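You operate a simulated robot arm through the tools that you are given. There is no shell and no other tool.

You are at the controls of a simulated robot arm. One attempt, no reset.

TASK
Pump the middle and right joints full with the dial at 6 ml.
Fine: set the dose dial; spill none; park the pump.

The check looks at the end state, three seconds after you hand in, the way a careful person would. Anything else that was tipped, shoved, dropped, spilled or broken makes it a failure.

THE ROBOT
A 7-joint arm with a fingered hand, fixed in place. Base frame: the origin is at the foot of the arm, x ahead of it, y to its left, z up; the work surface is at about z = 0.85. Readings come in m, degrees, newtons and seconds.
With the tool pointing down near the work surface it reaches from about 0.18 to 0.64 m from the base axis. Its first joint turns from -115.0 to 115.0 degrees. Payload 3.1 kg.
The TCP is the grasp point between the finger pads, 0.022 m short of the fingertips. In the tool frame z runs along the fingers and y along their closing line. Largest opening 0.112 m; the body of the gripper starts 0.06 m behind the TCP. The gripper is a hand of 3 fingers: y runs from the thumb to the fingers, the wrist lies at [0, 0, -0.218] in the tool frame.
Orientation is told as [roll, pitch, yaw] about the base's x, y, z axes, in that order, counted from this pose: with the fingers straight down and closing along the base's y, the tool's x points along the base's -x, its y along +y and its z along -z.

THE INTERFACE
- The arm moves only by the tool arm_command. Its arguments are lists of equal length, an entry for each row: "offset": the shift along the base's x, y, z in mm, a list of three; "turn": the turn, a rotation vector about the base's x, y, z in degrees, a list of three. In form: {"offset": [[tx, ty, tz], ...], "turn": [[rx, ry, rz], ...]}. A call has 1 to 20 rows; each row shifts and turns the commanded pose from where the row before left it. Rows are played at 5 a second. More than 0.05 m and 8.6 degrees between two rows, and nothing of the call is played. Where a pose cannot be reached the arm comes as near as it can. A force on the tool above 40 N (or 10 N above the force at the start of the call, whichever is more), or a blocked arm, ends the call early, and 0.2 s more pass. In this call time passes only in rows, and 0.2 s behind the last. The reply holds the time, the measured pose of the TCP, the force on the tool along the base axes, the opening and the grip force, in the units named above and with some noise, with the torque about the TCP (base axes, N m) and any sound that the robot's microphone picked up.
- Cameras (640 x 400 px; columns grow to the right, rows downward): "scene" is fixed at [0.0474, 0.4995, 1.6408]; the picture's right is [-0.07, -1.00, 0.00], its down [-0.91, 0.06, -0.40] and it looks along [0.40, -0.03, -0.91] (base axes); focal length 313 px, centre (320, 200). "wrist" rides on the gripper at [0.066, 0.003, -0.08] in the tool frame; the picture's right is [-0.05, 1.00, 0.00], its down [-0.77, -0.04, -0.64] and it looks along [-0.64, -0.03, 0.77] (tool axes); focal length 275 px, centre (320, 200). There is no depth. A picture from a camera that has moved, and an enlarged one, comes with that camera's place and axes in the base frame and with its lens.
- get_image(camera): a new picture of that camera. No time passes.
- slide_trunk(by): slides the trunk up (or, below 0, down) by that many m; the arm rides with it, the base frame stays. It gives what a move gives, with no picture.
- set_fingers(finger1, finger2, thumb_bend): sets how far each is bent, from 0 (flat) to 100 (curled in); at 30 the hand is open as for a grip, at 70 the pads meet at the TCP. One left out holds its place. A second passes; each finger stops where it meets its share of the squeeze, and holds until it gets a number again. It is the only way to open and close the hand. It gives what a move gives, with no picture; readings hold the bend of each and the force on the fingers (four entries, about 0 where the hand has none), thumb and palm.
- inspect(camera, box): a new picture of the part [left, top, right, bottom] of that camera's present view, enlarged. No time passes.
- job_done(): hands the job in; it is judged then, once.

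Nothing tells you positions but the pictures and the camera data. Unless the task says otherwise, let go and move clear before handing in.

The tools are called after "Call:" by a JSON object that holds its "name" and its "arguments". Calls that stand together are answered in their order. arm_command: Moves the arm, as the interface text tells. Its arguments: {"type":"object","properties":{"offset":{"type":"array"},"turn":{"type":"array"}},"required":["offset","turn"]} The other tools are called the same way: slide_trunk (by) slides the trunk up or down; set_fingers (finger1, finger2, thumb_bend) moves the fingers one by one; get_image (camera) takes a picture; inspect (camera, box) takes an enlarged picture of a part of a camera's view; job_done () hands the job in.

At the start:

```text
time_s: 0.0
position: [0.3556, 0.3585, 1.2342]
orientation: [0.0, 0.0, 0.0]
ft_force: [-0.3, 0.2, 0.4]
moment: [0.04, 0.01, -0.05]
grip_width: 0.112
grasp_force: 0.1
shape: jaw
bend: [30.0, 30.0, 30.0]
finger forces: [0.0, 0.0, 0.1, 0.1, 0.0, 0.0]
trunk travel left (down, up): [-0.825, 0.165]
```

scene: 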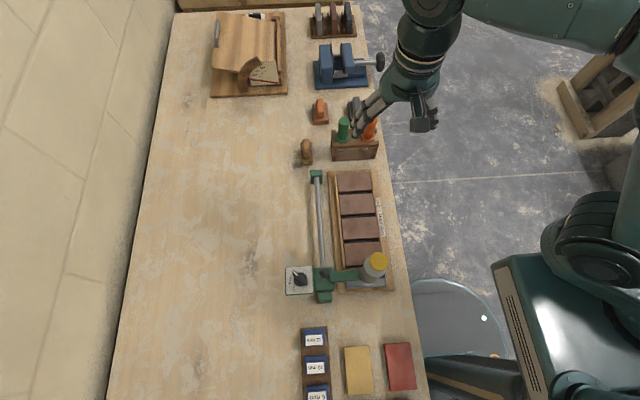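
wrist: 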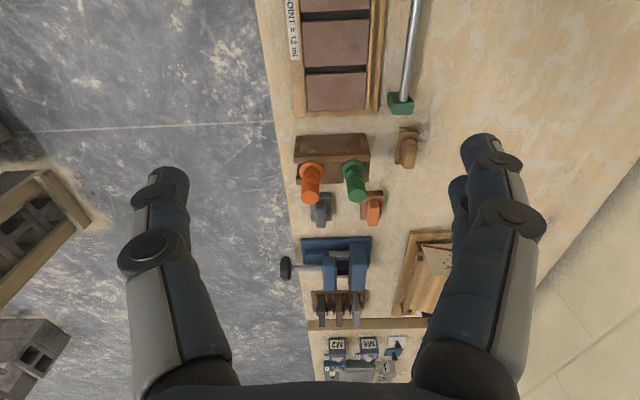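

I see a workbench with a tray of bricks separated by joints, a rail with a green pump carriage on it, a dial box and a yellow-topped pump head. I'll look closer at each part before moving anything.

Call:
{"name": "inspect", "arguments": {"camera": "scene", "box": [270, 150, 430, 310]}}

Call:
{"name": "inspect", "arguments": {"camera": "scene", "box": [270, 250, 400, 310]}}

Call:
{"name": "inspect", "arguments": {"camera": "scene", "box": [280, 310, 440, 400]}}

Call:
{"name": "inspect", "arguments": {"camera": "wrist", "box": [260, 0, 440, 120]}}

```text
2.50 times, centred on (350, 230) of scene
camera zoom: at [0.0474, 0.4995, 1.6408], right [-0.07, -1.0, 0.0], down [-0.91, 0.06, -0.4], along [0.4, -0.03, -0.91], focal length 782 px, centre (245, 125)
```

zoom: 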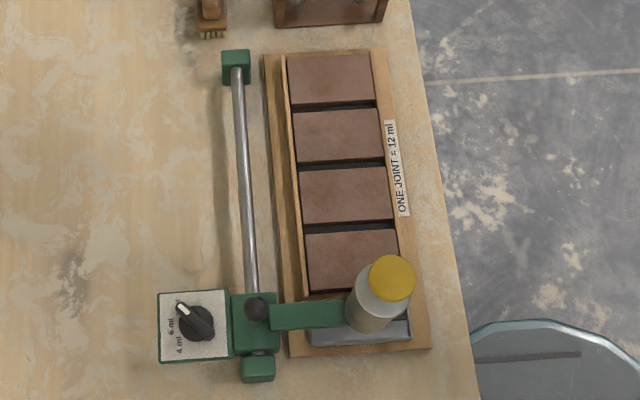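

```text
4.92 times, centred on (335, 280) of scene
camera zoom: at [0.0474, 0.4995, 1.6408], right [-0.07, -1.0, 0.0], down [-0.91, 0.06, -0.4], along [0.4, -0.03, -0.91], focal length 1540 px, centre (246, -194)
```

zoom: 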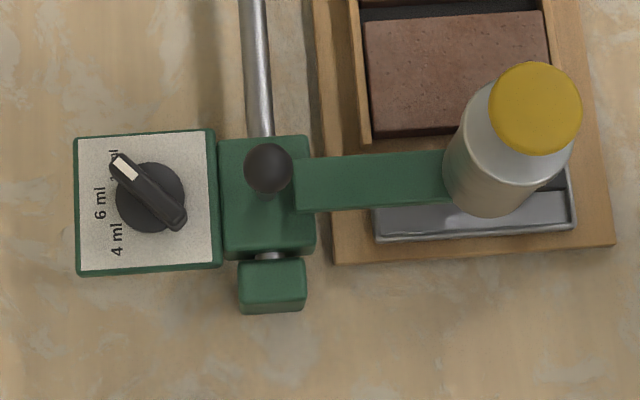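

```text
4.00 times, centred on (360, 355) of scene
camera zoom: at [0.0474, 0.4995, 1.6408], right [-0.07, -1.0, 0.0], down [-0.91, 0.06, -0.4], along [0.4, -0.03, -0.91], focal length 1252 px, centre (160, -420)
```

zoom: 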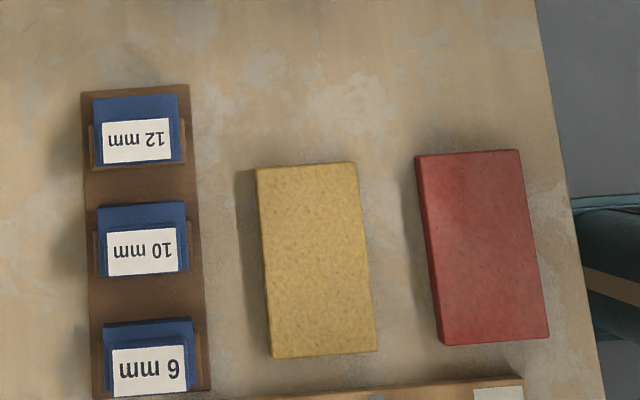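

```text
3.33 times, centred on (350, 60) of wrist
camera zoom: at [0.2903, 0.3616, 1.3149], right [0.05, 1.0, 0.0], down [0.77, -0.04, 0.64], along [0.64, -0.03, -0.77], focal length 918 px, centre (220, 667)
```

zoom: 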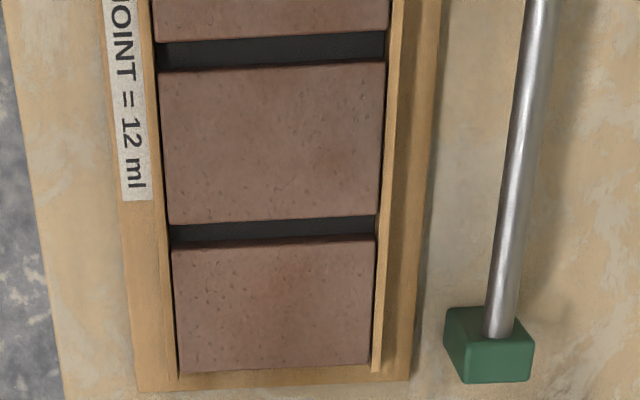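

The dial's white pointer tip sits at a third mark and "6 ml" is one step from it. The label on the tray reads from the robot's side of the bench, where +x is to the right. I'll move the wrist camera high over the pump to read the details.

Call:
{"name": "arm_command", "arguments": {"offset": [[-40, 14, 0], [-40, 14, 0], [-40, 14, 0], [-40, 14, 0], [-40, 14, 0], [-40, 14, 0]], "turn": [[0, 0, 0], [0, 0, 0], [0, 0, 0], [0, 0, 0], [0, 0, 0], [0, 0, 0]]}}

Call:
{"name": "get_image", "arguments": {"camera": "wrist"}}

Call:
{"name": "get_image", "arguments": {"camera": "scene"}}

```text
time_s: 1.4
position: [0.111, 0.4434, 1.2334]
orientation: [0.1, -0.1, 0.0]
ft_force: [0.0, 0.3, -1.1]
moment: [-0.02, -0.02, 0.0]
grip_width: 0.112
grasp_force: 0.0
shape: jaw
bend: [30.0, 30.0, 30.0]
finger forces: [0.0, 0.1, 0.1, 0.0, 0.0, 0.0]
trunk travel left (down, up): [-0.825, 0.165]
```

```text
taken
camera wrist: at [0.0446, 0.4463, 1.3139], right [0.05, 1.0, 0.0], down [0.77, -0.04, 0.64], along [0.64, -0.03, -0.77], focal length 275 px, centre (320, 200)
```

wrist: 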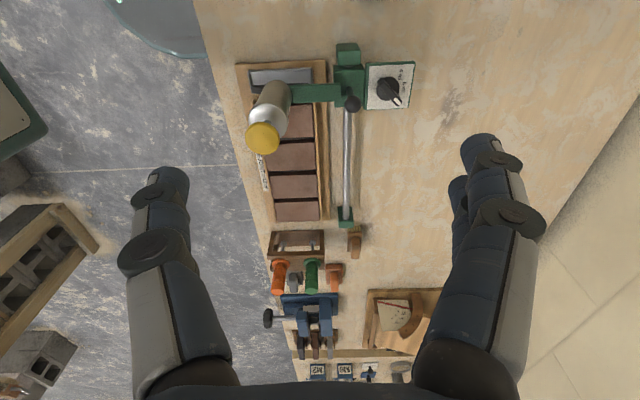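

```text
taken
```

scene: 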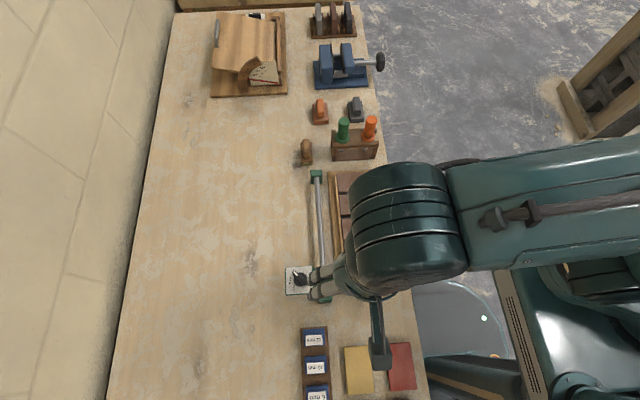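

Call:
{"name": "inspect", "arguments": {"camera": "wrist", "box": [330, 35, 430, 125]}}

Call:
{"name": "inspect", "arguments": {"camera": "wrist", "box": [220, 40, 380, 240]}}

Call:
{"name": "inspect", "arguments": {"camera": "wrist", "box": [230, 50, 350, 160]}}

```text
4.44 times, centred on (380, 80) of wrist
camera zoom: at [0.0446, 0.4463, 1.3139], right [0.05, 1.0, 0.0], down [0.77, -0.04, 0.64], along [0.64, -0.03, -0.77], focal length 1224 px, centre (53, 733)
```

zoom: 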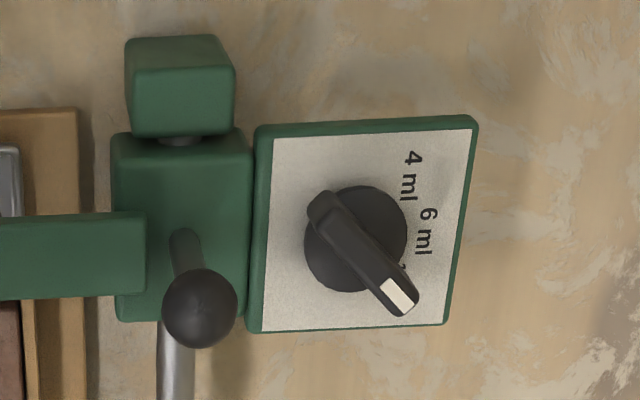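

```text
2.00 times, centred on (300, 140) of wrist
camera zoom: at [0.0446, 0.4463, 1.3139], right [0.05, 1.0, 0.0], down [0.77, -0.04, 0.64], along [0.64, -0.03, -0.77], focal length 551 px, centre (360, 320)
```

zoom: 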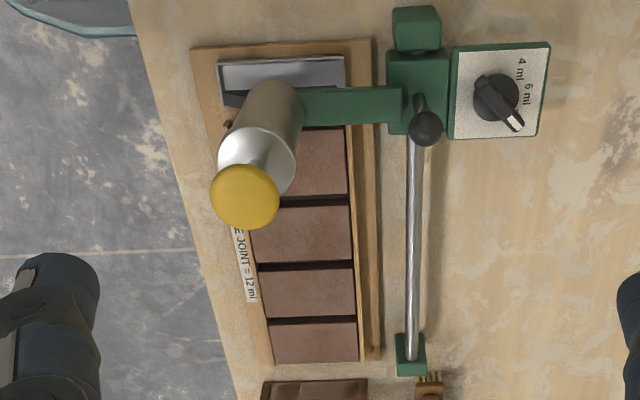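

```text
3.64 times, centred on (290, 105) of wrist
camera zoom: at [0.0446, 0.4463, 1.3139], right [0.05, 1.0, 0.0], down [0.77, -0.04, 0.64], along [0.64, -0.03, -0.77], focal length 1001 px, centre (429, 546)
```

zoom: 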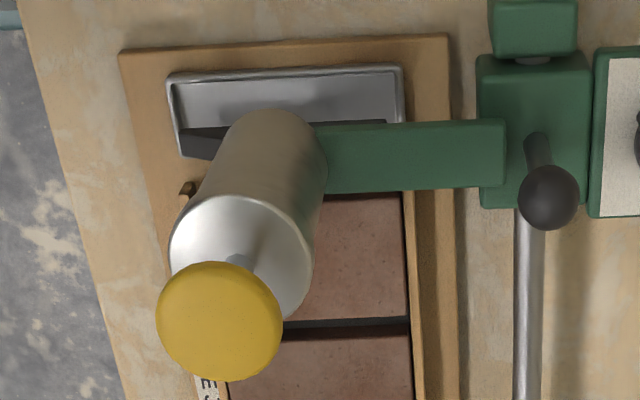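

The pump has a yellow push cap at about (0.169, 0.383, 1.065) and a black ball handle on the carriage at about (0.166, 0.480, 0.996). The dial is near (0.165, 0.531, 0.95), with its pointer about 45° short of "6 ml". Next I'll lower the camera on the near side to see the nozzle and the joints from a flatter angle.

Call:
{"name": "arm_command", "arguments": {"offset": [[-28, -11, -33], [-28, -11, -33], [-28, -11, -33], [-28, -11, -33]], "turn": [[0, 0, 0], [0, 0, 0], [0, 0, 0], [0, 0, 0]]}}

Call:
{"name": "get_image", "arguments": {"camera": "wrist"}}

Call:
{"name": "get_image", "arguments": {"camera": "scene"}}

```text
time_s: 2.4
position: [0.002, 0.3976, 1.1027]
orientation: [0.0, -0.2, 0.0]
ft_force: [0.4, 0.4, -0.3]
moment: [-0.04, -0.01, 0.05]
grip_width: 0.1117
grasp_force: 0.0
shape: jaw
bend: [30.0, 30.0, 30.0]
finger forces: [0.1, 0.0, 0.1, 0.1, 0.0, 0.0]
trunk travel left (down, up): [-0.825, 0.165]
```

```text
taken
camera wrist: at [-0.0638, 0.4009, 1.183], right [0.05, 1.0, 0.0], down [0.77, -0.04, 0.64], along [0.64, -0.03, -0.77], focal length 275 px, centre (320, 200)
```

wrist: 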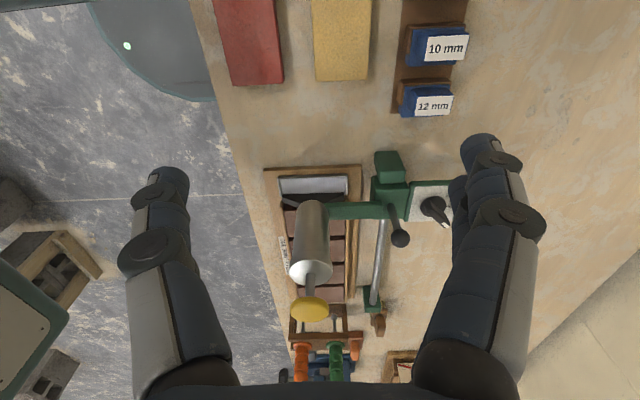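

```text
taken
```

scene: 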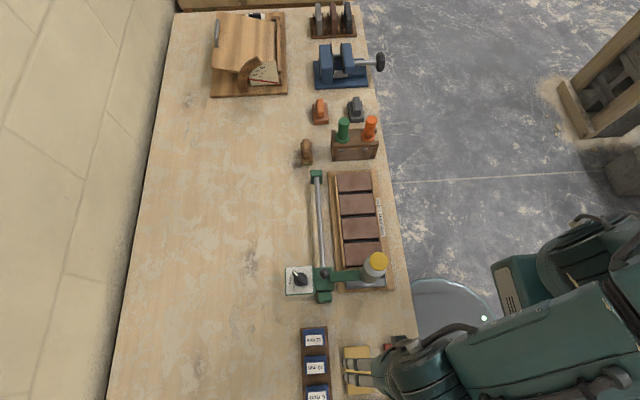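

Call:
{"name": "inspect", "arguments": {"camera": "wrist", "box": [250, 150, 470, 330]}}

Call:
{"name": "inspect", "arguments": {"camera": "wrist", "box": [260, 160, 360, 330]}}

Call:
{"name": "inspect", "arguments": {"camera": "wrist", "box": [360, 140, 470, 250]}}

```text
2.22 times, centred on (360, 240) of wrist
camera zoom: at [-0.0638, 0.4009, 1.183], right [0.05, 1.0, 0.0], down [0.77, -0.04, 0.64], along [0.64, -0.03, -0.77], focal length 612 px, centre (231, 111)
```

zoom: 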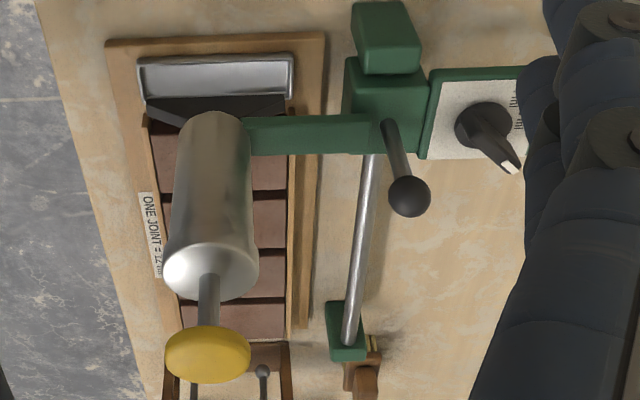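

```text
2.35 times, centred on (310, 245) of wrist
camera zoom: at [-0.0638, 0.4009, 1.183], right [0.05, 1.0, 0.0], down [0.77, -0.04, 0.64], along [0.64, -0.03, -0.77], focal length 648 px, centre (344, 94)
```

zoom: 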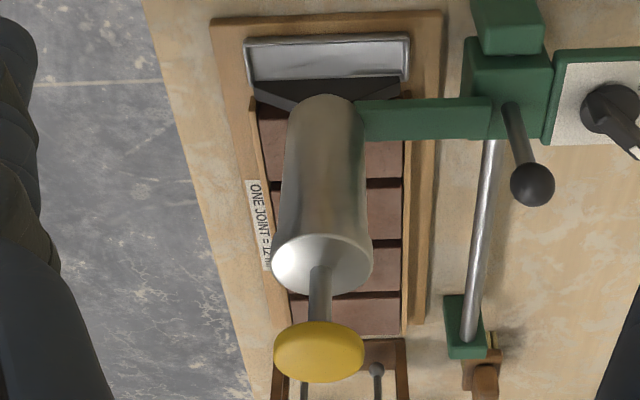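

```text
3.64 times, centred on (415, 195) of wrist
camera zoom: at [-0.0638, 0.4009, 1.183], right [0.05, 1.0, 0.0], down [0.77, -0.04, 0.64], along [0.64, -0.03, -0.77], focal length 1001 px, centre (-26, 218)
```

zoom: 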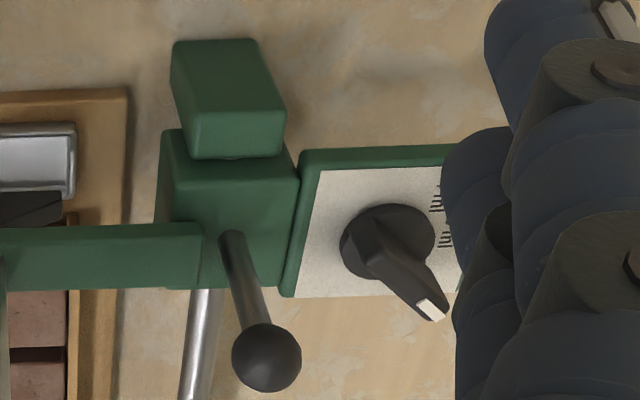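

The nozzle is a fan-shaped spreader right under the cylinder, hanging over the grey drip tray, and the ball sits on a stalk on the carriage. I'll go to the dial first, hovering above it with the hand turned 45° so that the fingers close across its bar.

Call:
{"name": "arm_command", "arguments": {"offset": [[27, 22, 10], [27, 22, 10], [27, 22, 10], [27, 22, 5], [27, 22, 5], [28, 23, 5]], "turn": [[0, 0, 7.5], [0, 0, 7.5], [0, 0, 7.5], [0, 0, 7.5], [0, 0, 7.5], [0, 0, 7.5]]}}

Call:
{"name": "get_image", "arguments": {"camera": "wrist"}}

Call:
{"name": "get_image", "arguments": {"camera": "scene"}}

```text
time_s: 3.8
position: [0.168, 0.5304, 1.1465]
orientation: [-0.2, 0.1, 45.1]
ft_force: [-0.8, 0.4, -0.9]
moment: [0.02, 0.02, -0.03]
grip_width: 0.112
grasp_force: 0.1
shape: jaw
bend: [30.0, 30.0, 30.0]
finger forces: [0.0, 0.1, 0.0, 0.1, 0.1, 0.1]
trunk travel left (down, up): [-0.825, 0.165]
```

```text
taken
camera wrist: at [0.1201, 0.4873, 1.2276], right [-0.67, 0.74, 0.0], down [0.57, 0.52, 0.63], along [0.47, 0.43, -0.77], focal length 275 px, centre (320, 200)
```

wrist: 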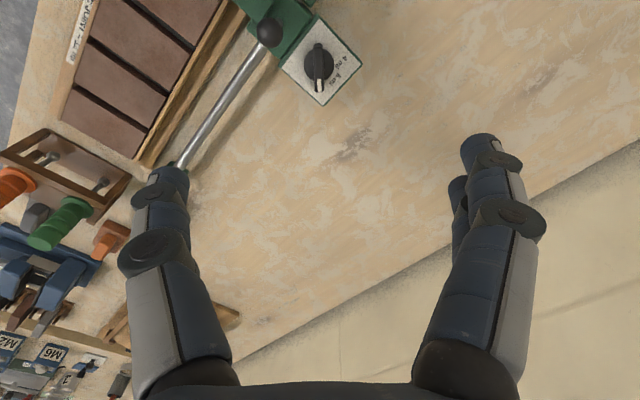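

```text
taken
```

scene: 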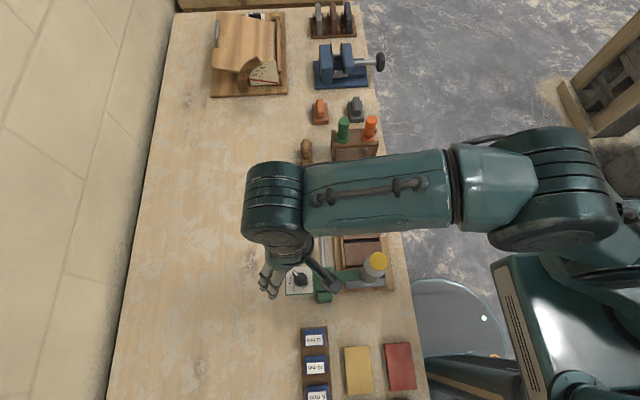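

Call:
{"name": "inspect", "arguments": {"camera": "wrist", "box": [250, 20, 380, 120]}}

Call:
{"name": "inspect", "arguments": {"camera": "scene", "box": [250, 240, 400, 320]}}

```text
4.00 times, centred on (315, 70) of wrist
camera zoom: at [0.1201, 0.4873, 1.2276], right [-0.67, 0.74, 0.0], down [0.57, 0.52, 0.63], along [0.47, 0.43, -0.77], focal length 1101 px, centre (340, 720)
```

zoom: 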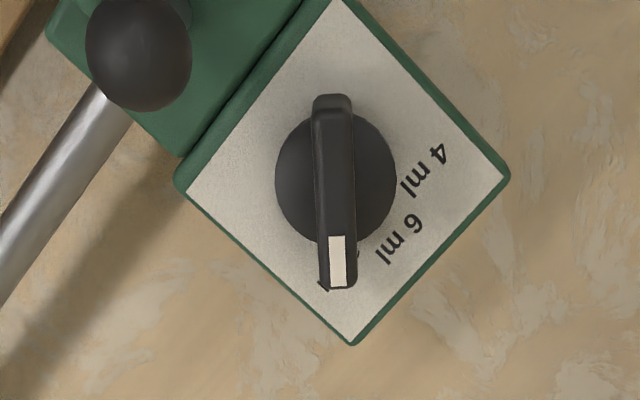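

```text
4.27 times, centred on (325, 280) of scene
camera zoom: at [0.0474, 0.4995, 1.6408], right [-0.07, -1.0, 0.0], down [-0.91, 0.06, -0.4], along [0.4, -0.03, -0.91], focal length 1335 px, centre (299, -141)
```

zoom: 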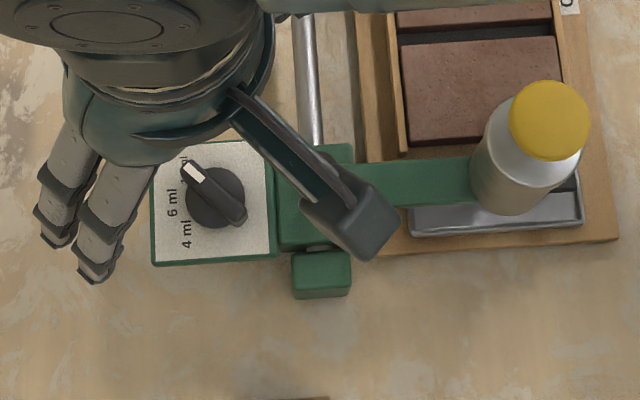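

From close above, the dial bar points 45° short of "6 ml", and a counter-clockwise quarter of 180° brings it there. I place the dial centre at about (0.174, 0.535) with the bar top at z of about 0.943, and the ball at (0.1765, 0.482, 0.968). I'll narrow the hand and lower part of the way, checking as I go.

Call:
{"name": "set_fingers", "arguments": {"finger1": 55, "finger2": 55, "thumb_bend": 55}}

Call:
{"name": "arm_command", "arguments": {"offset": [[7, 4, -25], [0, 0, -35], [0, 0, -37]], "turn": [[0, 0, 0], [0, 0, 0], [0, 0, 0]]}}

Call:
{"name": "get_image", "arguments": {"camera": "wrist"}}

Call:
{"name": "get_image", "arguments": {"camera": "scene"}}

```text
time_s: 4.8
position: [0.1674, 0.5311, 1.1477]
orientation: [0.0, 0.0, 44.9]
ft_force: [-0.4, -1.0, 0.3]
moment: [0.01, 0.0, 0.0]
grip_width: 0.0416
grasp_force: 0.0
shape: fingers
bend: [55.0, 55.0, 55.0]
finger forces: [0.1, 0.0, 0.0, 0.1, 0.0, 0.1]
trunk travel left (down, up): [-0.825, 0.165]
```

```text
time_s: 5.6
position: [0.174, 0.5387, 1.0512]
orientation: [0.1, 0.1, 44.9]
ft_force: [-0.3, -0.8, 1.3]
moment: [0.02, 0.03, 0.03]
grip_width: 0.0418
grasp_force: 0.1
shape: fingers
bend: [55.0, 55.0, 55.0]
finger forces: [0.1, 0.1, 0.1, 0.1, 0.0, 0.0]
trunk travel left (down, up): [-0.825, 0.165]
```

```text
taken
camera wrist: at [0.1249, 0.4928, 1.1311], right [-0.67, 0.74, 0.0], down [0.57, 0.52, 0.64], along [0.47, 0.43, -0.77], focal length 275 px, centre (320, 200)
```

wrist: 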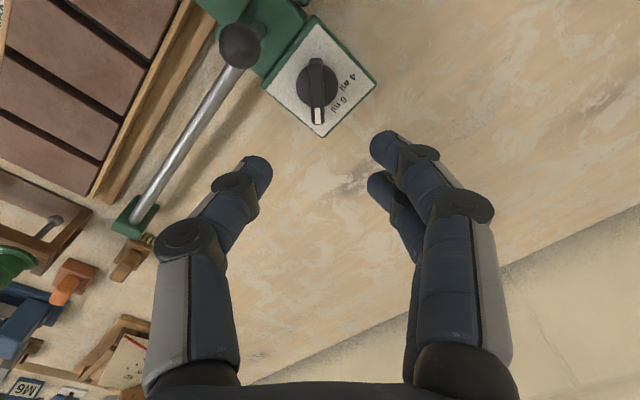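

```text
taken
```

scene: 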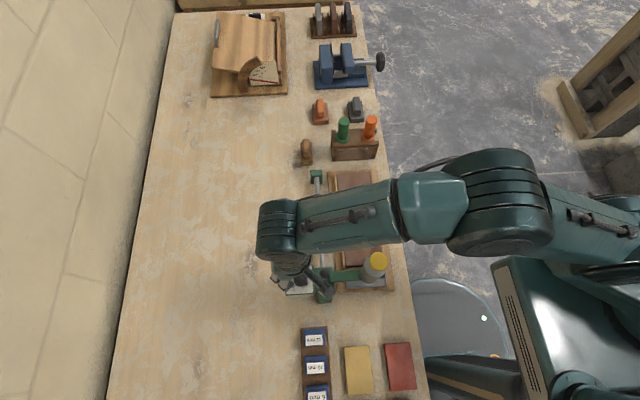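

Call:
{"name": "inspect", "arguments": {"camera": "wrist", "box": [250, 20, 390, 140]}}

Call:
{"name": "inspect", "arguments": {"camera": "scene", "box": [240, 160, 400, 310]}}

```text
3.33 times, centred on (320, 80) of wrist
camera zoom: at [0.1249, 0.4928, 1.1311], right [-0.67, 0.74, 0.0], down [0.57, 0.52, 0.64], along [0.47, 0.43, -0.77], focal length 918 px, centre (320, 600)
```

zoom: 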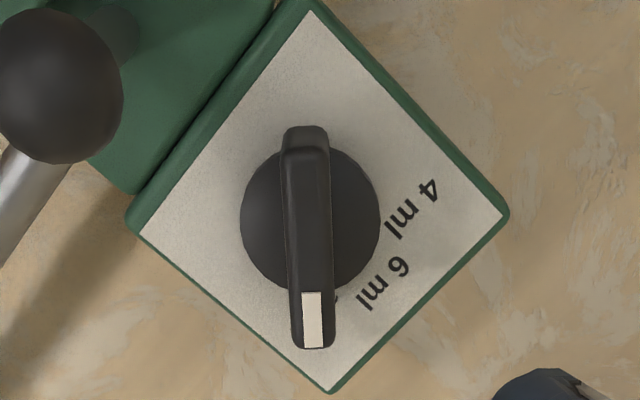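

```text
2.67 times, centred on (320, 235) of scene
camera zoom: at [0.0474, 0.4995, 1.6408], right [-0.07, -1.0, 0.0], down [-0.91, 0.06, -0.4], along [0.4, -0.03, -0.91], focal length 834 px, centre (320, 107)
```

zoom: 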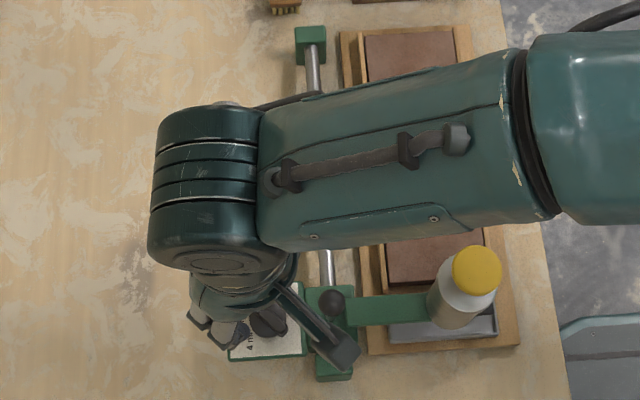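

The dial reading holds at about (0.174, 0.5345), with the bar aligned to the hand and its top near z 0.935. I'll lower to straddle the bar and stop just above the dial's disc.

Call:
{"name": "arm_command", "arguments": {"offset": [[0, 0, -30], [0, 0, -30], [0, 0, -25], [0, 0, -12]], "turn": [[0, 0, 0], [0, 0, 0], [0, 0, 0], [0, 0, 0]]}}

Call:
{"name": "get_image", "arguments": {"camera": "wrist"}}

Call:
{"name": "get_image", "arguments": {"camera": "scene"}}

```text
time_s: 6.6
position: [0.1745, 0.5351, 0.954]
orientation: [-0.1, -0.1, 45.0]
ft_force: [1.1, 0.2, 0.0]
moment: [-0.02, -0.03, 0.03]
grip_width: 0.0413
grasp_force: 0.1
shape: fingers
bend: [55.0, 55.0, 55.0]
finger forces: [0.0, 0.1, 0.1, 0.1, 0.1, 0.0]
trunk travel left (down, up): [-0.825, 0.165]
```

```text
taken
camera wrist: at [0.1253, 0.4906, 1.0342], right [-0.67, 0.74, 0.0], down [0.57, 0.52, 0.64], along [0.47, 0.43, -0.77], focal length 275 px, centre (320, 200)
```

wrist: 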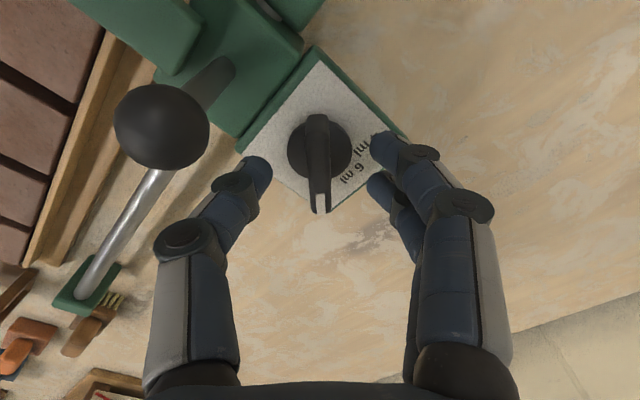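

```text
taken
```

scene: 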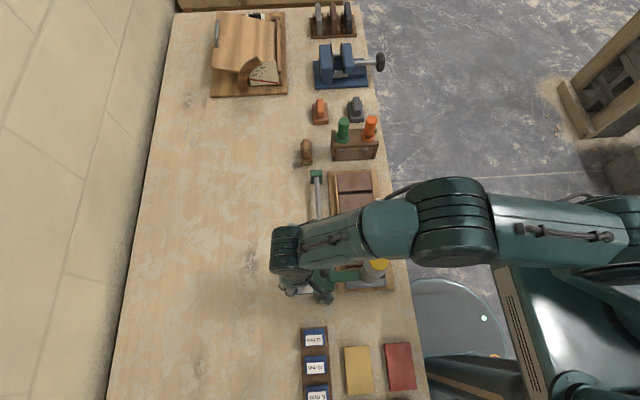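

The hand straddles the bar with even gaps, and the disc's top looks to be near z 0.916. I'll go down about 11 mm more and close on the bar gently.

Call:
{"name": "arm_command", "arguments": {"offset": [[0, 0, -4], [0, 0, -4], [0, 0, -3]], "turn": [[0, 0, 0], [0, 0, 0], [0, 0, 0]]}}

Call:
{"name": "set_fingers", "arguments": {"finger1": 63, "finger2": 63, "thumb_bend": 63}}

Call:
{"name": "get_image", "arguments": {"camera": "wrist"}}

```text
time_s: 7.4
position: [0.173, 0.5344, 0.9418]
orientation: [0.0, 0.0, 45.0]
ft_force: [0.2, 0.7, 0.1]
moment: [-0.02, 0.01, 0.03]
grip_width: 0.0417
grasp_force: 0.1
shape: fingers
bend: [55.0, 55.0, 55.0]
finger forces: [0.0, 0.0, 0.0, 0.0, 0.0, 0.1]
trunk travel left (down, up): [-0.825, 0.165]
```

```text
time_s: 8.4
position: [0.173, 0.5344, 0.9424]
orientation: [0.0, 0.0, 45.0]
ft_force: [-0.3, 0.9, 0.4]
moment: [0.03, -0.03, 0.0]
grip_width: 0.0196
grasp_force: 0.1
shape: fingers
bend: [63.0, 63.0, 63.0]
finger forces: [0.1, 0.0, 0.1, 0.1, 0.1, 0.0]
trunk travel left (down, up): [-0.825, 0.165]
```

```text
taken
camera wrist: at [0.125, 0.4902, 1.0229], right [-0.67, 0.74, 0.0], down [0.57, 0.52, 0.64], along [0.47, 0.43, -0.77], focal length 275 px, centre (320, 200)
```

wrist: 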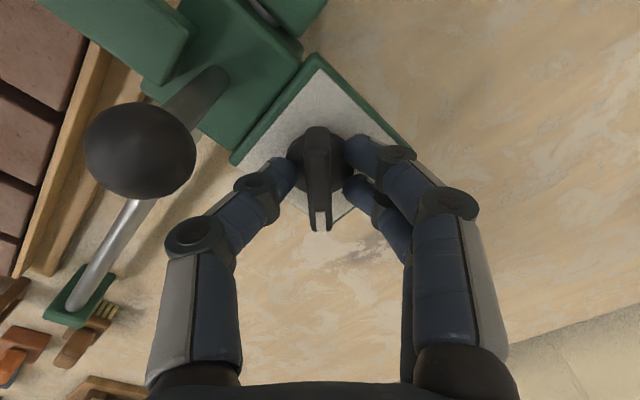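

The gap is down to 20 mm with no contact yet, so I'll close fully onto the bar.

Call:
{"name": "set_fingers", "arguments": {"finger1": 70, "finger2": 70, "thumb_bend": 70}}

Call:
{"name": "get_image", "arguments": {"camera": "wrist"}}

```text
time_s: 9.4
position: [0.1735, 0.535, 0.9417]
orientation: [0.0, -0.1, 45.0]
ft_force: [0.1, 3.1, 5.6]
moment: [0.16, -0.04, -0.01]
grip_width: 0.0087
grasp_force: 5.6
shape: fingers
bend: [68.0, 68.0, 68.0]
finger forces: [1.8, 6.6, 0.0, 0.0, 3.2, 0.0]
trunk travel left (down, up): [-0.825, 0.165]
```

```text
taken
camera wrist: at [0.1248, 0.4904, 1.0232], right [-0.67, 0.74, 0.0], down [0.57, 0.52, 0.64], along [0.47, 0.43, -0.77], focal length 275 px, centre (320, 200)
```

wrist: 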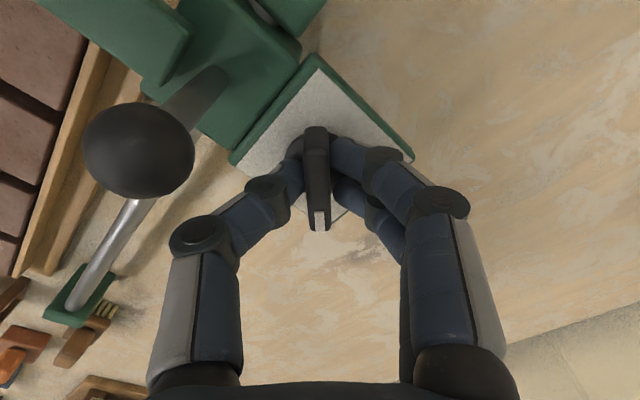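

The bar is held at 8.7 mm wide with a light squeeze. I'll turn the dial halfway counter-clockwise, then check.

Call:
{"name": "arm_command", "arguments": {"offset": [[0, 0, 0], [0, 0, 0], [0, 0, 0]], "turn": [[0, 0, 7.5], [0, 0, 7.5], [0, 0, 7.5]]}}

Call:
{"name": "get_image", "arguments": {"camera": "wrist"}}

```text
time_s: 10.2
position: [0.1743, 0.5344, 0.9418]
orientation: [0.0, 0.1, 67.7]
ft_force: [-2.2, -0.7, 3.5]
moment: [0.02, 0.11, 0.0]
grip_width: 0.0083
grasp_force: 5.1
shape: fingers
bend: [68.0, 68.0, 68.0]
finger forces: [1.7, 4.6, 0.0, 0.0, 3.6, 0.0]
trunk travel left (down, up): [-0.825, 0.165]
```

```text
taken
camera wrist: at [0.1461, 0.4746, 1.0233], right [-0.91, 0.42, 0.0], down [0.33, 0.7, 0.64], along [0.27, 0.58, -0.77], focal length 275 px, centre (320, 200)
```

wrist: 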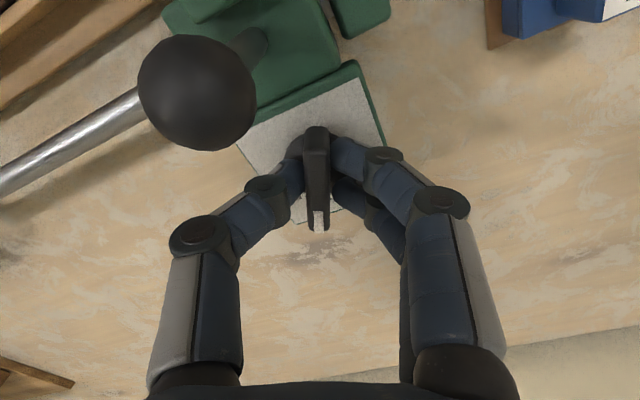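

The dial is turning with the hand, and the ball handle stays clear. I'll do the other half of the turn.

Call:
{"name": "arm_command", "arguments": {"offset": [[0, 0, 0], [0, 0, 0], [0, 0, 0], [0, 0, 0]], "turn": [[0, 0, 7.5], [0, 0, 7.5], [0, 0, 7.5], [0, 0, 0]]}}

Call:
{"name": "get_image", "arguments": {"camera": "wrist"}}

```text
time_s: 11.2
position: [0.1731, 0.5342, 0.9416]
orientation: [-0.1, -0.1, 90.1]
ft_force: [0.3, -2.9, 3.1]
moment: [-0.04, 0.06, -0.05]
grip_width: 0.0085
grasp_force: 4.3
shape: fingers
bend: [68.0, 68.0, 68.0]
finger forces: [2.5, 2.0, 0.0, 0.0, 4.4, 0.1]
trunk travel left (down, up): [-0.825, 0.165]
```

```text
taken
camera wrist: at [0.1715, 0.4686, 1.0232], right [-1.0, 0.04, 0.0], down [0.03, 0.77, 0.64], along [0.03, 0.64, -0.77], focal length 275 px, centre (320, 200)
```

wrist: 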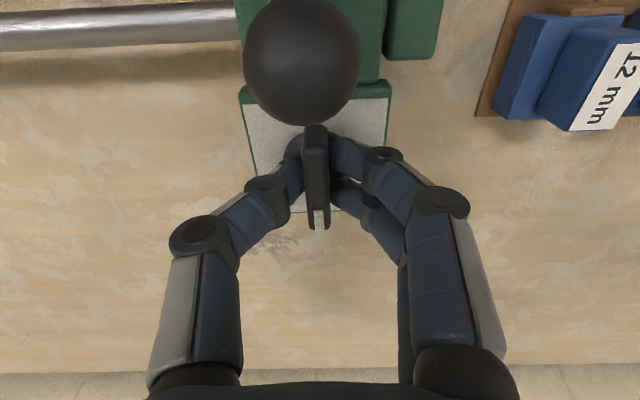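

The bar now points straight to +y, at yaw 90°. I'll open the hand, lift clear and check the reading.

Call:
{"name": "set_fingers", "arguments": {"finger1": 57, "finger2": 57, "thumb_bend": 57}}

Call:
{"name": "arm_command", "arguments": {"offset": [[0, 0, 20], [0, 0, 35], [0, 0, 35], [0, 0, 35]], "turn": [[0, 0, 0], [0, 0, 0], [0, 0, 0], [0, 0, 0]]}}

Call:
{"name": "get_image", "arguments": {"camera": "wrist"}}

Call:
{"name": "get_image", "arguments": {"camera": "scene"}}

```text
time_s: 12.2
position: [0.1731, 0.5362, 0.9417]
orientation: [-0.1, 0.0, 90.0]
ft_force: [0.6, 0.1, -0.3]
moment: [-0.01, 0.0, -0.01]
grip_width: 0.0377
grasp_force: 0.1
shape: fingers
bend: [56.0, 56.0, 56.0]
finger forces: [0.0, 0.0, 0.1, 0.0, 0.0, 0.1]
trunk travel left (down, up): [-0.825, 0.165]
```

```text
time_s: 13.2
position: [0.1731, 0.5327, 1.0666]
orientation: [0.0, 0.0, 90.1]
ft_force: [0.2, -0.3, 0.2]
moment: [-0.01, 0.0, 0.0]
grip_width: 0.0375
grasp_force: 0.0
shape: fingers
bend: [56.0, 56.0, 56.0]
finger forces: [0.0, 0.0, 0.0, 0.1, 0.1, 0.0]
trunk travel left (down, up): [-0.825, 0.165]
```

```text
taken
camera wrist: at [0.1701, 0.4677, 1.1473], right [-1.0, 0.05, 0.0], down [0.04, 0.77, 0.64], along [0.03, 0.63, -0.77], focal length 275 px, centre (320, 200)
```

wrist: 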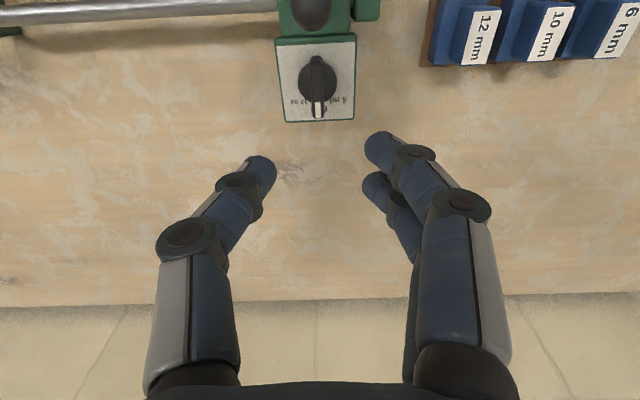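

```text
taken
```

scene: 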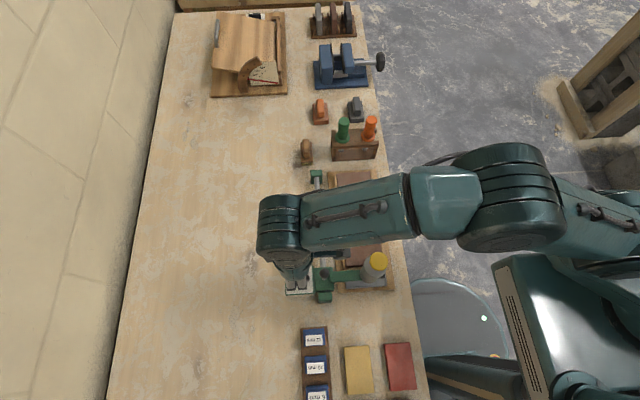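

Call:
{"name": "inspect", "arguments": {"camera": "wrist", "box": [260, 20, 380, 130]}}

```text
3.64 times, centred on (320, 75) of wrist
camera zoom: at [0.1701, 0.4677, 1.1473], right [-1.0, 0.05, 0.0], down [0.04, 0.77, 0.64], along [0.03, 0.63, -0.77], focal length 1001 px, centre (320, 654)
```

zoom: 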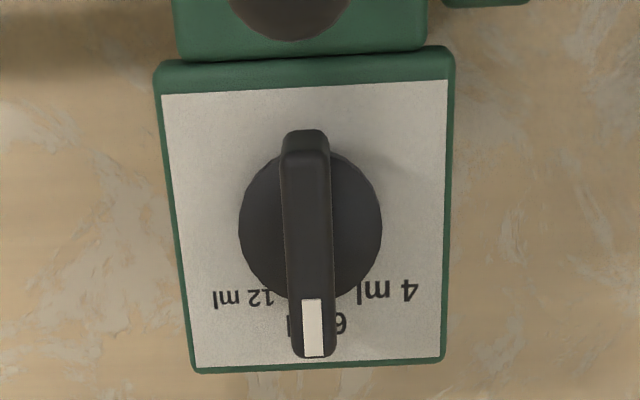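

The labels read 12, 6 and 4 ml, and the pointer now sits on 6 ml. Next I'll hover over the ball handle at about (0.1765, 0.482, 0.968), with the hand at 45° to keep clear of the pump cylinder.

Call:
{"name": "arm_command", "arguments": {"offset": [[0.5, -9, 0], [0.5, -9, 0], [0.5, -9, 0], [0.5, -9, 0], [0.5, -9, 0], [0.5, -8, 0]], "turn": [[0, 0, -7.5], [0, 0, -7.5], [0, 0, -7.5], [0, 0, -7.5], [0, 0, -7.5], [0, 0, -7.5]]}}

Call:
{"name": "set_fingers", "arguments": {"finger1": 52, "finger2": 52, "thumb_bend": 52}}

Call:
{"name": "get_image", "arguments": {"camera": "wrist"}}

Call:
{"name": "get_image", "arguments": {"camera": "scene"}}

```text
time_s: 14.6
position: [0.1784, 0.483, 1.0673]
orientation: [0.0, 0.0, 44.9]
ft_force: [0.1, -0.3, 0.2]
moment: [0.01, 0.0, 0.01]
grip_width: 0.0379
grasp_force: 0.1
shape: fingers
bend: [56.0, 56.0, 56.0]
finger forces: [0.1, 0.0, 0.0, 0.0, 0.0, 0.0]
trunk travel left (down, up): [-0.825, 0.165]
```

```text
time_s: 15.6
position: [0.1778, 0.4832, 1.0668]
orientation: [0.0, 0.0, 45.0]
ft_force: [0.3, -0.1, -0.5]
moment: [-0.01, -0.01, 0.01]
grip_width: 0.0486
grasp_force: 0.0
shape: fingers
bend: [52.0, 52.0, 52.0]
finger forces: [0.0, 0.1, 0.0, 0.0, 0.0, 0.0]
trunk travel left (down, up): [-0.825, 0.165]
```

```text
taken
camera wrist: at [0.1287, 0.4381, 1.148], right [-0.67, 0.74, 0.0], down [0.57, 0.52, 0.64], along [0.47, 0.43, -0.77], focal length 275 px, centre (320, 200)
```

wrist: 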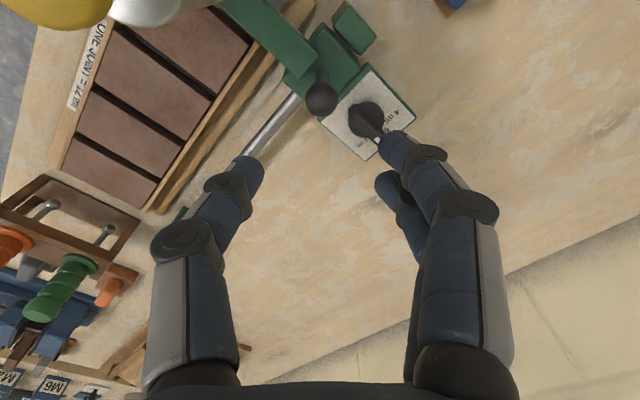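

```text
taken
```

scene: 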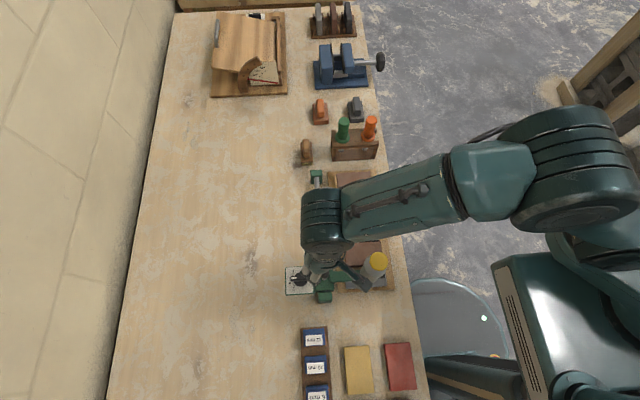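

The ball lines up between the thumb and the fingers, maybe 2–3 mm toward the camera side. I'll nudge back by that much and lower toward the ball, checking before the last stretch.

Call:
{"name": "arm_command", "arguments": {"offset": [[-2, -2, -20], [0, 0, -25], [0, 0, -25]], "turn": [[0, 0, 0], [0, 0, 0], [0, 0, 0]]}}

Call:
{"name": "get_image", "arguments": {"camera": "wrist"}}

Call:
{"name": "inspect", "arguments": {"camera": "scene", "box": [260, 180, 420, 310]}}

```text
time_s: 16.4
position: [0.174, 0.4806, 0.9978]
orientation: [0.1, 0.0, 44.9]
ft_force: [0.1, 1.2, 1.5]
moment: [0.01, 0.0, -0.03]
grip_width: 0.0485
grasp_force: 0.0
shape: fingers
bend: [52.0, 52.0, 52.0]
finger forces: [0.0, 0.1, 0.0, 0.1, 0.0, 0.0]
trunk travel left (down, up): [-0.825, 0.165]
```

```text
taken
camera wrist: at [0.1256, 0.4369, 1.0782], right [-0.67, 0.74, 0.0], down [0.57, 0.52, 0.64], along [0.47, 0.43, -0.77], focal length 275 px, centre (320, 200)
```

wrist: 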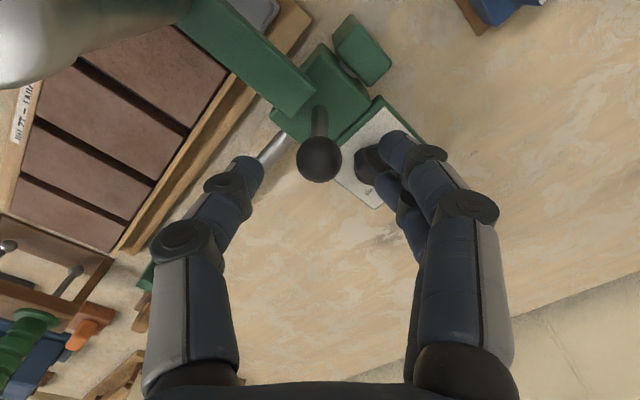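

```text
3.08 times, centred on (340, 245) of scene
camera zoom: at [0.0474, 0.4995, 1.6408], right [-0.07, -1.0, 0.0], down [-0.91, 0.06, -0.4], along [0.4, -0.03, -0.91], focal length 963 px, centre (258, 62)
```

zoom: 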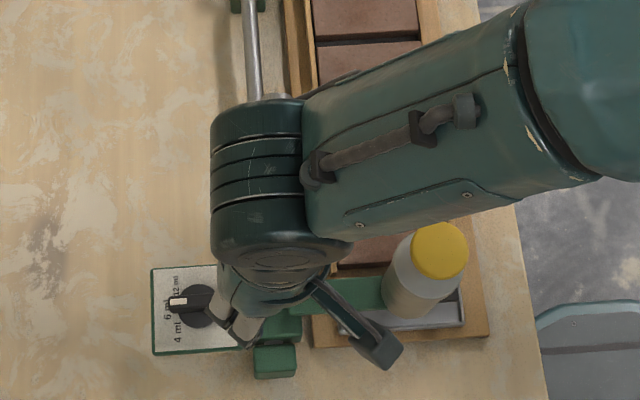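

The ball is centred between the fingertips, and the camera bracket and hand look clear of the pump cylinder. I'll lower the last 27 mm so that the pads sit at the ball's middle, then close.

Call:
{"name": "arm_command", "arguments": {"offset": [[0, 0, -14], [0, 0, -13]], "turn": [[0, 0, 0], [0, 0, 0]]}}

Call:
{"name": "get_image", "arguments": {"camera": "wrist"}}

```text
time_s: 17.0
position: [0.1748, 0.4808, 0.9699]
orientation: [0.0, 0.0, 45.1]
ft_force: [-0.6, -0.2, -0.3]
moment: [-0.01, -0.02, -0.05]
grip_width: 0.0491
grasp_force: 0.1
shape: fingers
bend: [52.0, 52.0, 52.0]
finger forces: [0.1, 0.0, 0.1, 0.1, 0.1, 0.0]
trunk travel left (down, up): [-0.825, 0.165]
```

```text
taken
camera wrist: at [0.1267, 0.4362, 1.0498], right [-0.67, 0.74, 0.0], down [0.57, 0.52, 0.64], along [0.47, 0.43, -0.77], focal length 275 px, centre (320, 200)
```

wrist: 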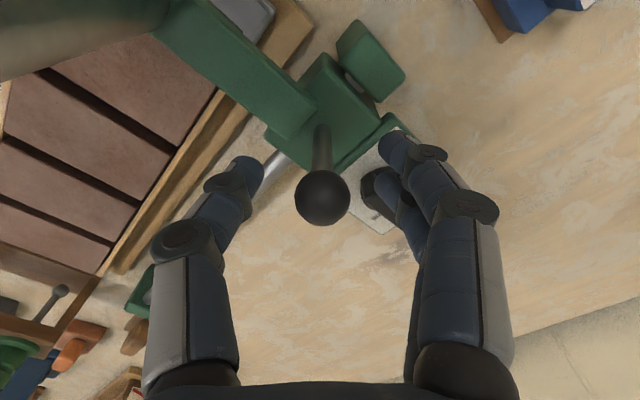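

The ball sits right at the grasp point. I'll close on it.

Call:
{"name": "set_fingers", "arguments": {"finger1": 70, "finger2": 70, "thumb_bend": 70}}

Call:
{"name": "get_image", "arguments": {"camera": "wrist"}}

```text
time_s: 18.0
position: [0.1757, 0.4812, 0.9691]
orientation: [0.0, -0.1, 45.0]
ft_force: [1.1, -1.1, -2.4]
moment: [0.0, -0.02, 0.02]
grip_width: 0.0056
grasp_force: 1.7
shape: fingers
bend: [70.0, 69.0, 69.0]
finger forces: [0.2, 0.6, 0.0, 0.0, 3.1, 0.1]
trunk travel left (down, up): [-0.825, 0.165]
```

```text
taken
camera wrist: at [0.1269, 0.4359, 1.0501], right [-0.67, 0.74, 0.0], down [0.57, 0.52, 0.64], along [0.47, 0.43, -0.77], focal length 275 px, centre (320, 200)
```

wrist: 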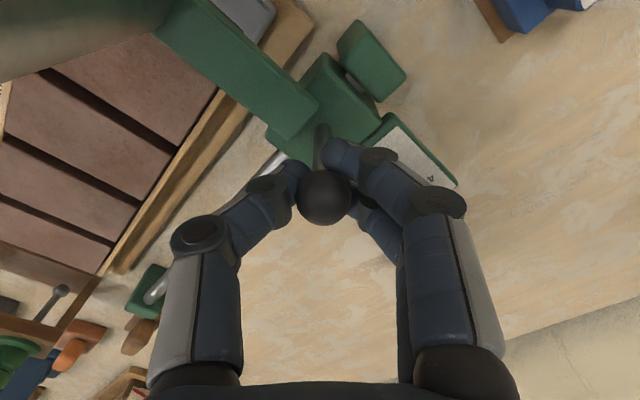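

The pads have closed just under the ball, on its stalk, with the ball caught above them. I'll squeeze a little more and then try a small slide along +x.

Call:
{"name": "set_fingers", "arguments": {"finger1": 80, "finger2": 80, "thumb_bend": 80}}

Call:
{"name": "inspect", "arguments": {"camera": "wrist", "box": [240, 110, 420, 250]}}

```text
time_s: 19.0
position: [0.1753, 0.481, 0.9678]
orientation: [-0.1, 0.1, 45.1]
ft_force: [0.0, -9.1, -25.2]
moment: [-0.09, -0.05, -0.01]
grip_width: 0.0019
grasp_force: 18.8
shape: fingers
bend: [75.0, 74.0, 70.0]
finger forces: [12.4, 9.1, 0.0, 0.1, 15.8, 0.0]
trunk travel left (down, up): [-0.825, 0.165]
```

```text
2.86 times, centred on (330, 180) of wrist
camera zoom: at [0.1272, 0.4365, 1.0489], right [-0.67, 0.74, 0.0], down [0.57, 0.52, 0.63], along [0.47, 0.42, -0.77], focal length 786 px, centre (291, 257)
```

zoom: 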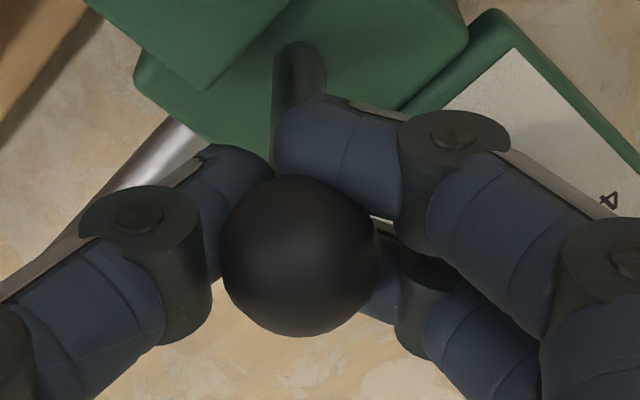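

That squeeze wedges up under the ball with about 25 N, which is more than I want on the carriage. I'll ease it back to a lighter hold before sliding.

Call:
{"name": "set_fingers", "arguments": {"finger1": 71, "finger2": 71, "thumb_bend": 69}}

Call:
{"name": "arm_command", "arguments": {"offset": [[4, 0, 0], [6, 0, 0]], "turn": [[0, 0, 0], [0, 0, 0]]}}

Call:
{"name": "get_image", "arguments": {"camera": "wrist"}}

Call:
{"name": "inspect", "arguments": {"camera": "scene", "box": [260, 180, 420, 310]}}

```text
time_s: 20.0
position: [0.1752, 0.4804, 0.9702]
orientation: [0.0, 0.0, 44.8]
ft_force: [0.2, 1.9, -1.5]
moment: [0.0, -0.03, -0.02]
grip_width: 0.006
grasp_force: 2.7
shape: fingers
bend: [70.0, 70.0, 68.0]
finger forces: [0.9, 1.4, 0.1, 0.0, 2.1, 0.0]
trunk travel left (down, up): [-0.825, 0.165]
```

```text
time_s: 20.6
position: [0.1857, 0.4802, 0.9702]
orientation: [0.0, 0.0, 44.9]
ft_force: [-0.1, 0.8, -1.1]
moment: [-0.02, 0.01, -0.01]
grip_width: 0.0062
grasp_force: 2.4
shape: fingers
bend: [70.0, 70.0, 68.0]
finger forces: [1.5, 1.4, 0.1, 0.1, 1.6, 0.1]
trunk travel left (down, up): [-0.825, 0.165]
```

```text
taken
camera wrist: at [0.1377, 0.4361, 1.0503], right [-0.67, 0.74, 0.0], down [0.57, 0.52, 0.64], along [0.47, 0.43, -0.77], focal length 275 px, centre (320, 200)
```

wrist: 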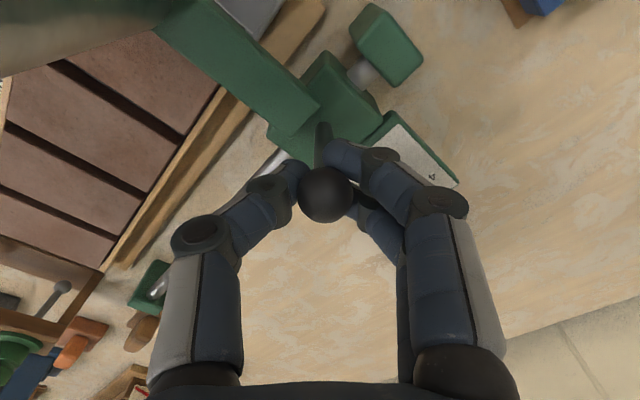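

```text
3.08 times, centred on (340, 245) of scene
camera zoom: at [0.0474, 0.4995, 1.6408], right [-0.07, -1.0, 0.0], down [-0.91, 0.06, -0.4], along [0.4, -0.03, -0.91], focal length 963 px, centre (258, 62)
```

zoom: 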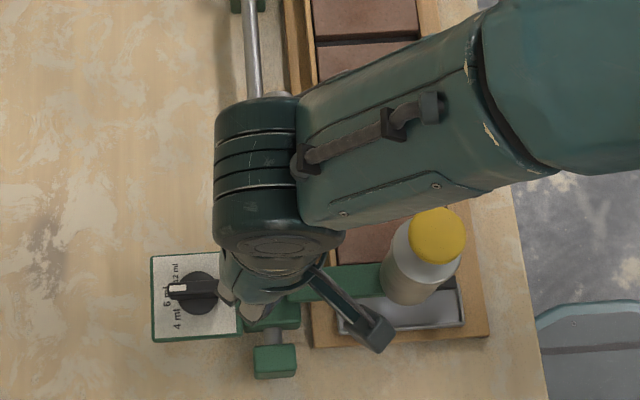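

The carriage slides freely with almost no force, and the gap to the end stop has grown by the 10 mm I moved. I'll carry on toward the middle joint at x of about 0.337, stopping a little short.

Call:
{"name": "arm_command", "arguments": {"offset": [[15, 0, 0], [18, 0, 0], [18, 0, 0], [18, 0, 0], [18, 0, 0], [18, 0, 0], [18, 0, 0], [15, 0, 0], [8, 0, 0]], "turn": [[0, 0, 0], [0, 0, 0], [0, 0, 0], [0, 0, 0], [0, 0, 0], [0, 0, 0], [0, 0, 0], [0, 0, 0], [0, 0, 0]]}}

Call:
{"name": "get_image", "arguments": {"camera": "wrist"}}

Call:
{"name": "get_image", "arguments": {"camera": "scene"}}

```text
time_s: 22.6
position: [0.3345, 0.4811, 0.9699]
orientation: [0.0, 0.0, 44.8]
ft_force: [2.0, 0.0, -3.7]
moment: [-0.03, 0.0, -0.02]
grip_width: 0.0068
grasp_force: 3.5
shape: fingers
bend: [70.0, 70.0, 68.0]
finger forces: [1.7, 2.2, 0.1, 0.1, 2.6, 0.0]
trunk travel left (down, up): [-0.825, 0.165]
```

```text
taken
camera wrist: at [0.2855, 0.4368, 1.0512], right [-0.67, 0.74, 0.0], down [0.57, 0.52, 0.64], along [0.47, 0.43, -0.77], focal length 275 px, centre (320, 200)
```

wrist: 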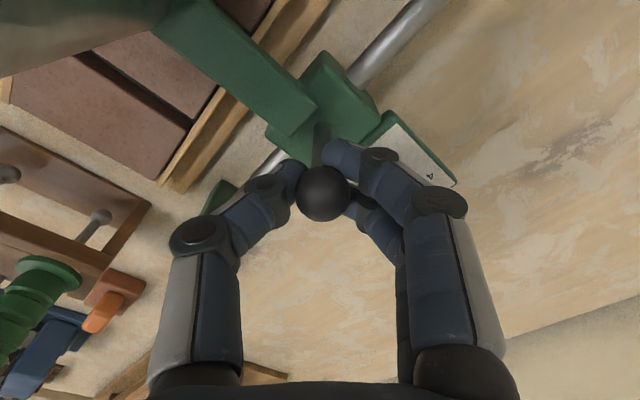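

```text
taken
```

scene: 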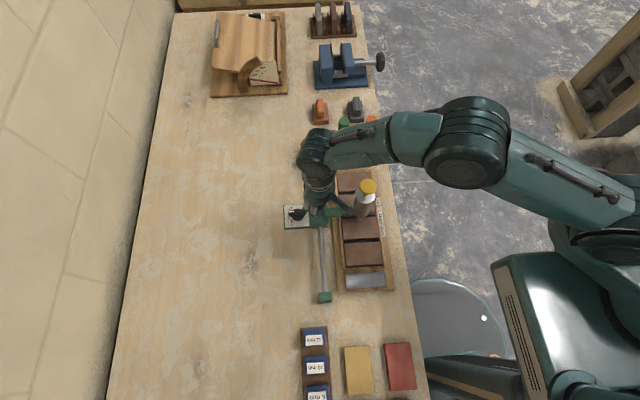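

The carriage followed. I'll zoom in on the scene view to judge where the nozzle is over the bricks.

Call:
{"name": "inspect", "arguments": {"camera": "scene", "box": [300, 160, 410, 300]}}

Call:
{"name": "inspect", "arguments": {"camera": "scene", "box": [330, 170, 400, 240]}}

```text
2.86 times, centred on (355, 230) of scene
camera zoom: at [0.0474, 0.4995, 1.6408], right [-0.07, -1.0, 0.0], down [-0.91, 0.06, -0.4], along [0.4, -0.03, -0.91], focal length 894 px, centre (220, 114)
```

zoom: 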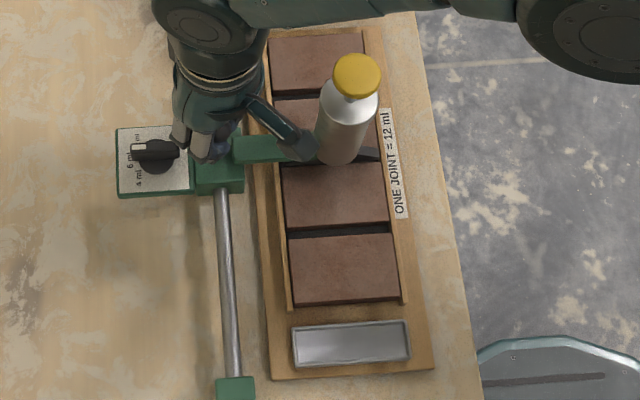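

```text
5.71 times, centred on (365, 205) of scene
camera zoom: at [0.0474, 0.4995, 1.6408], right [-0.07, -1.0, 0.0], down [-0.91, 0.06, -0.4], along [0.4, -0.03, -0.91], focal length 1788 px, centre (63, 171)
```

zoom: 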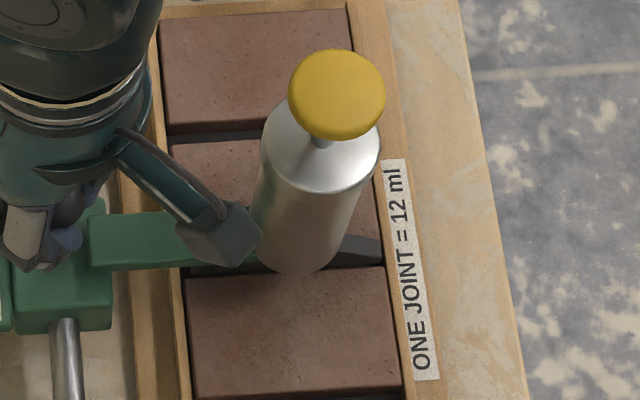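

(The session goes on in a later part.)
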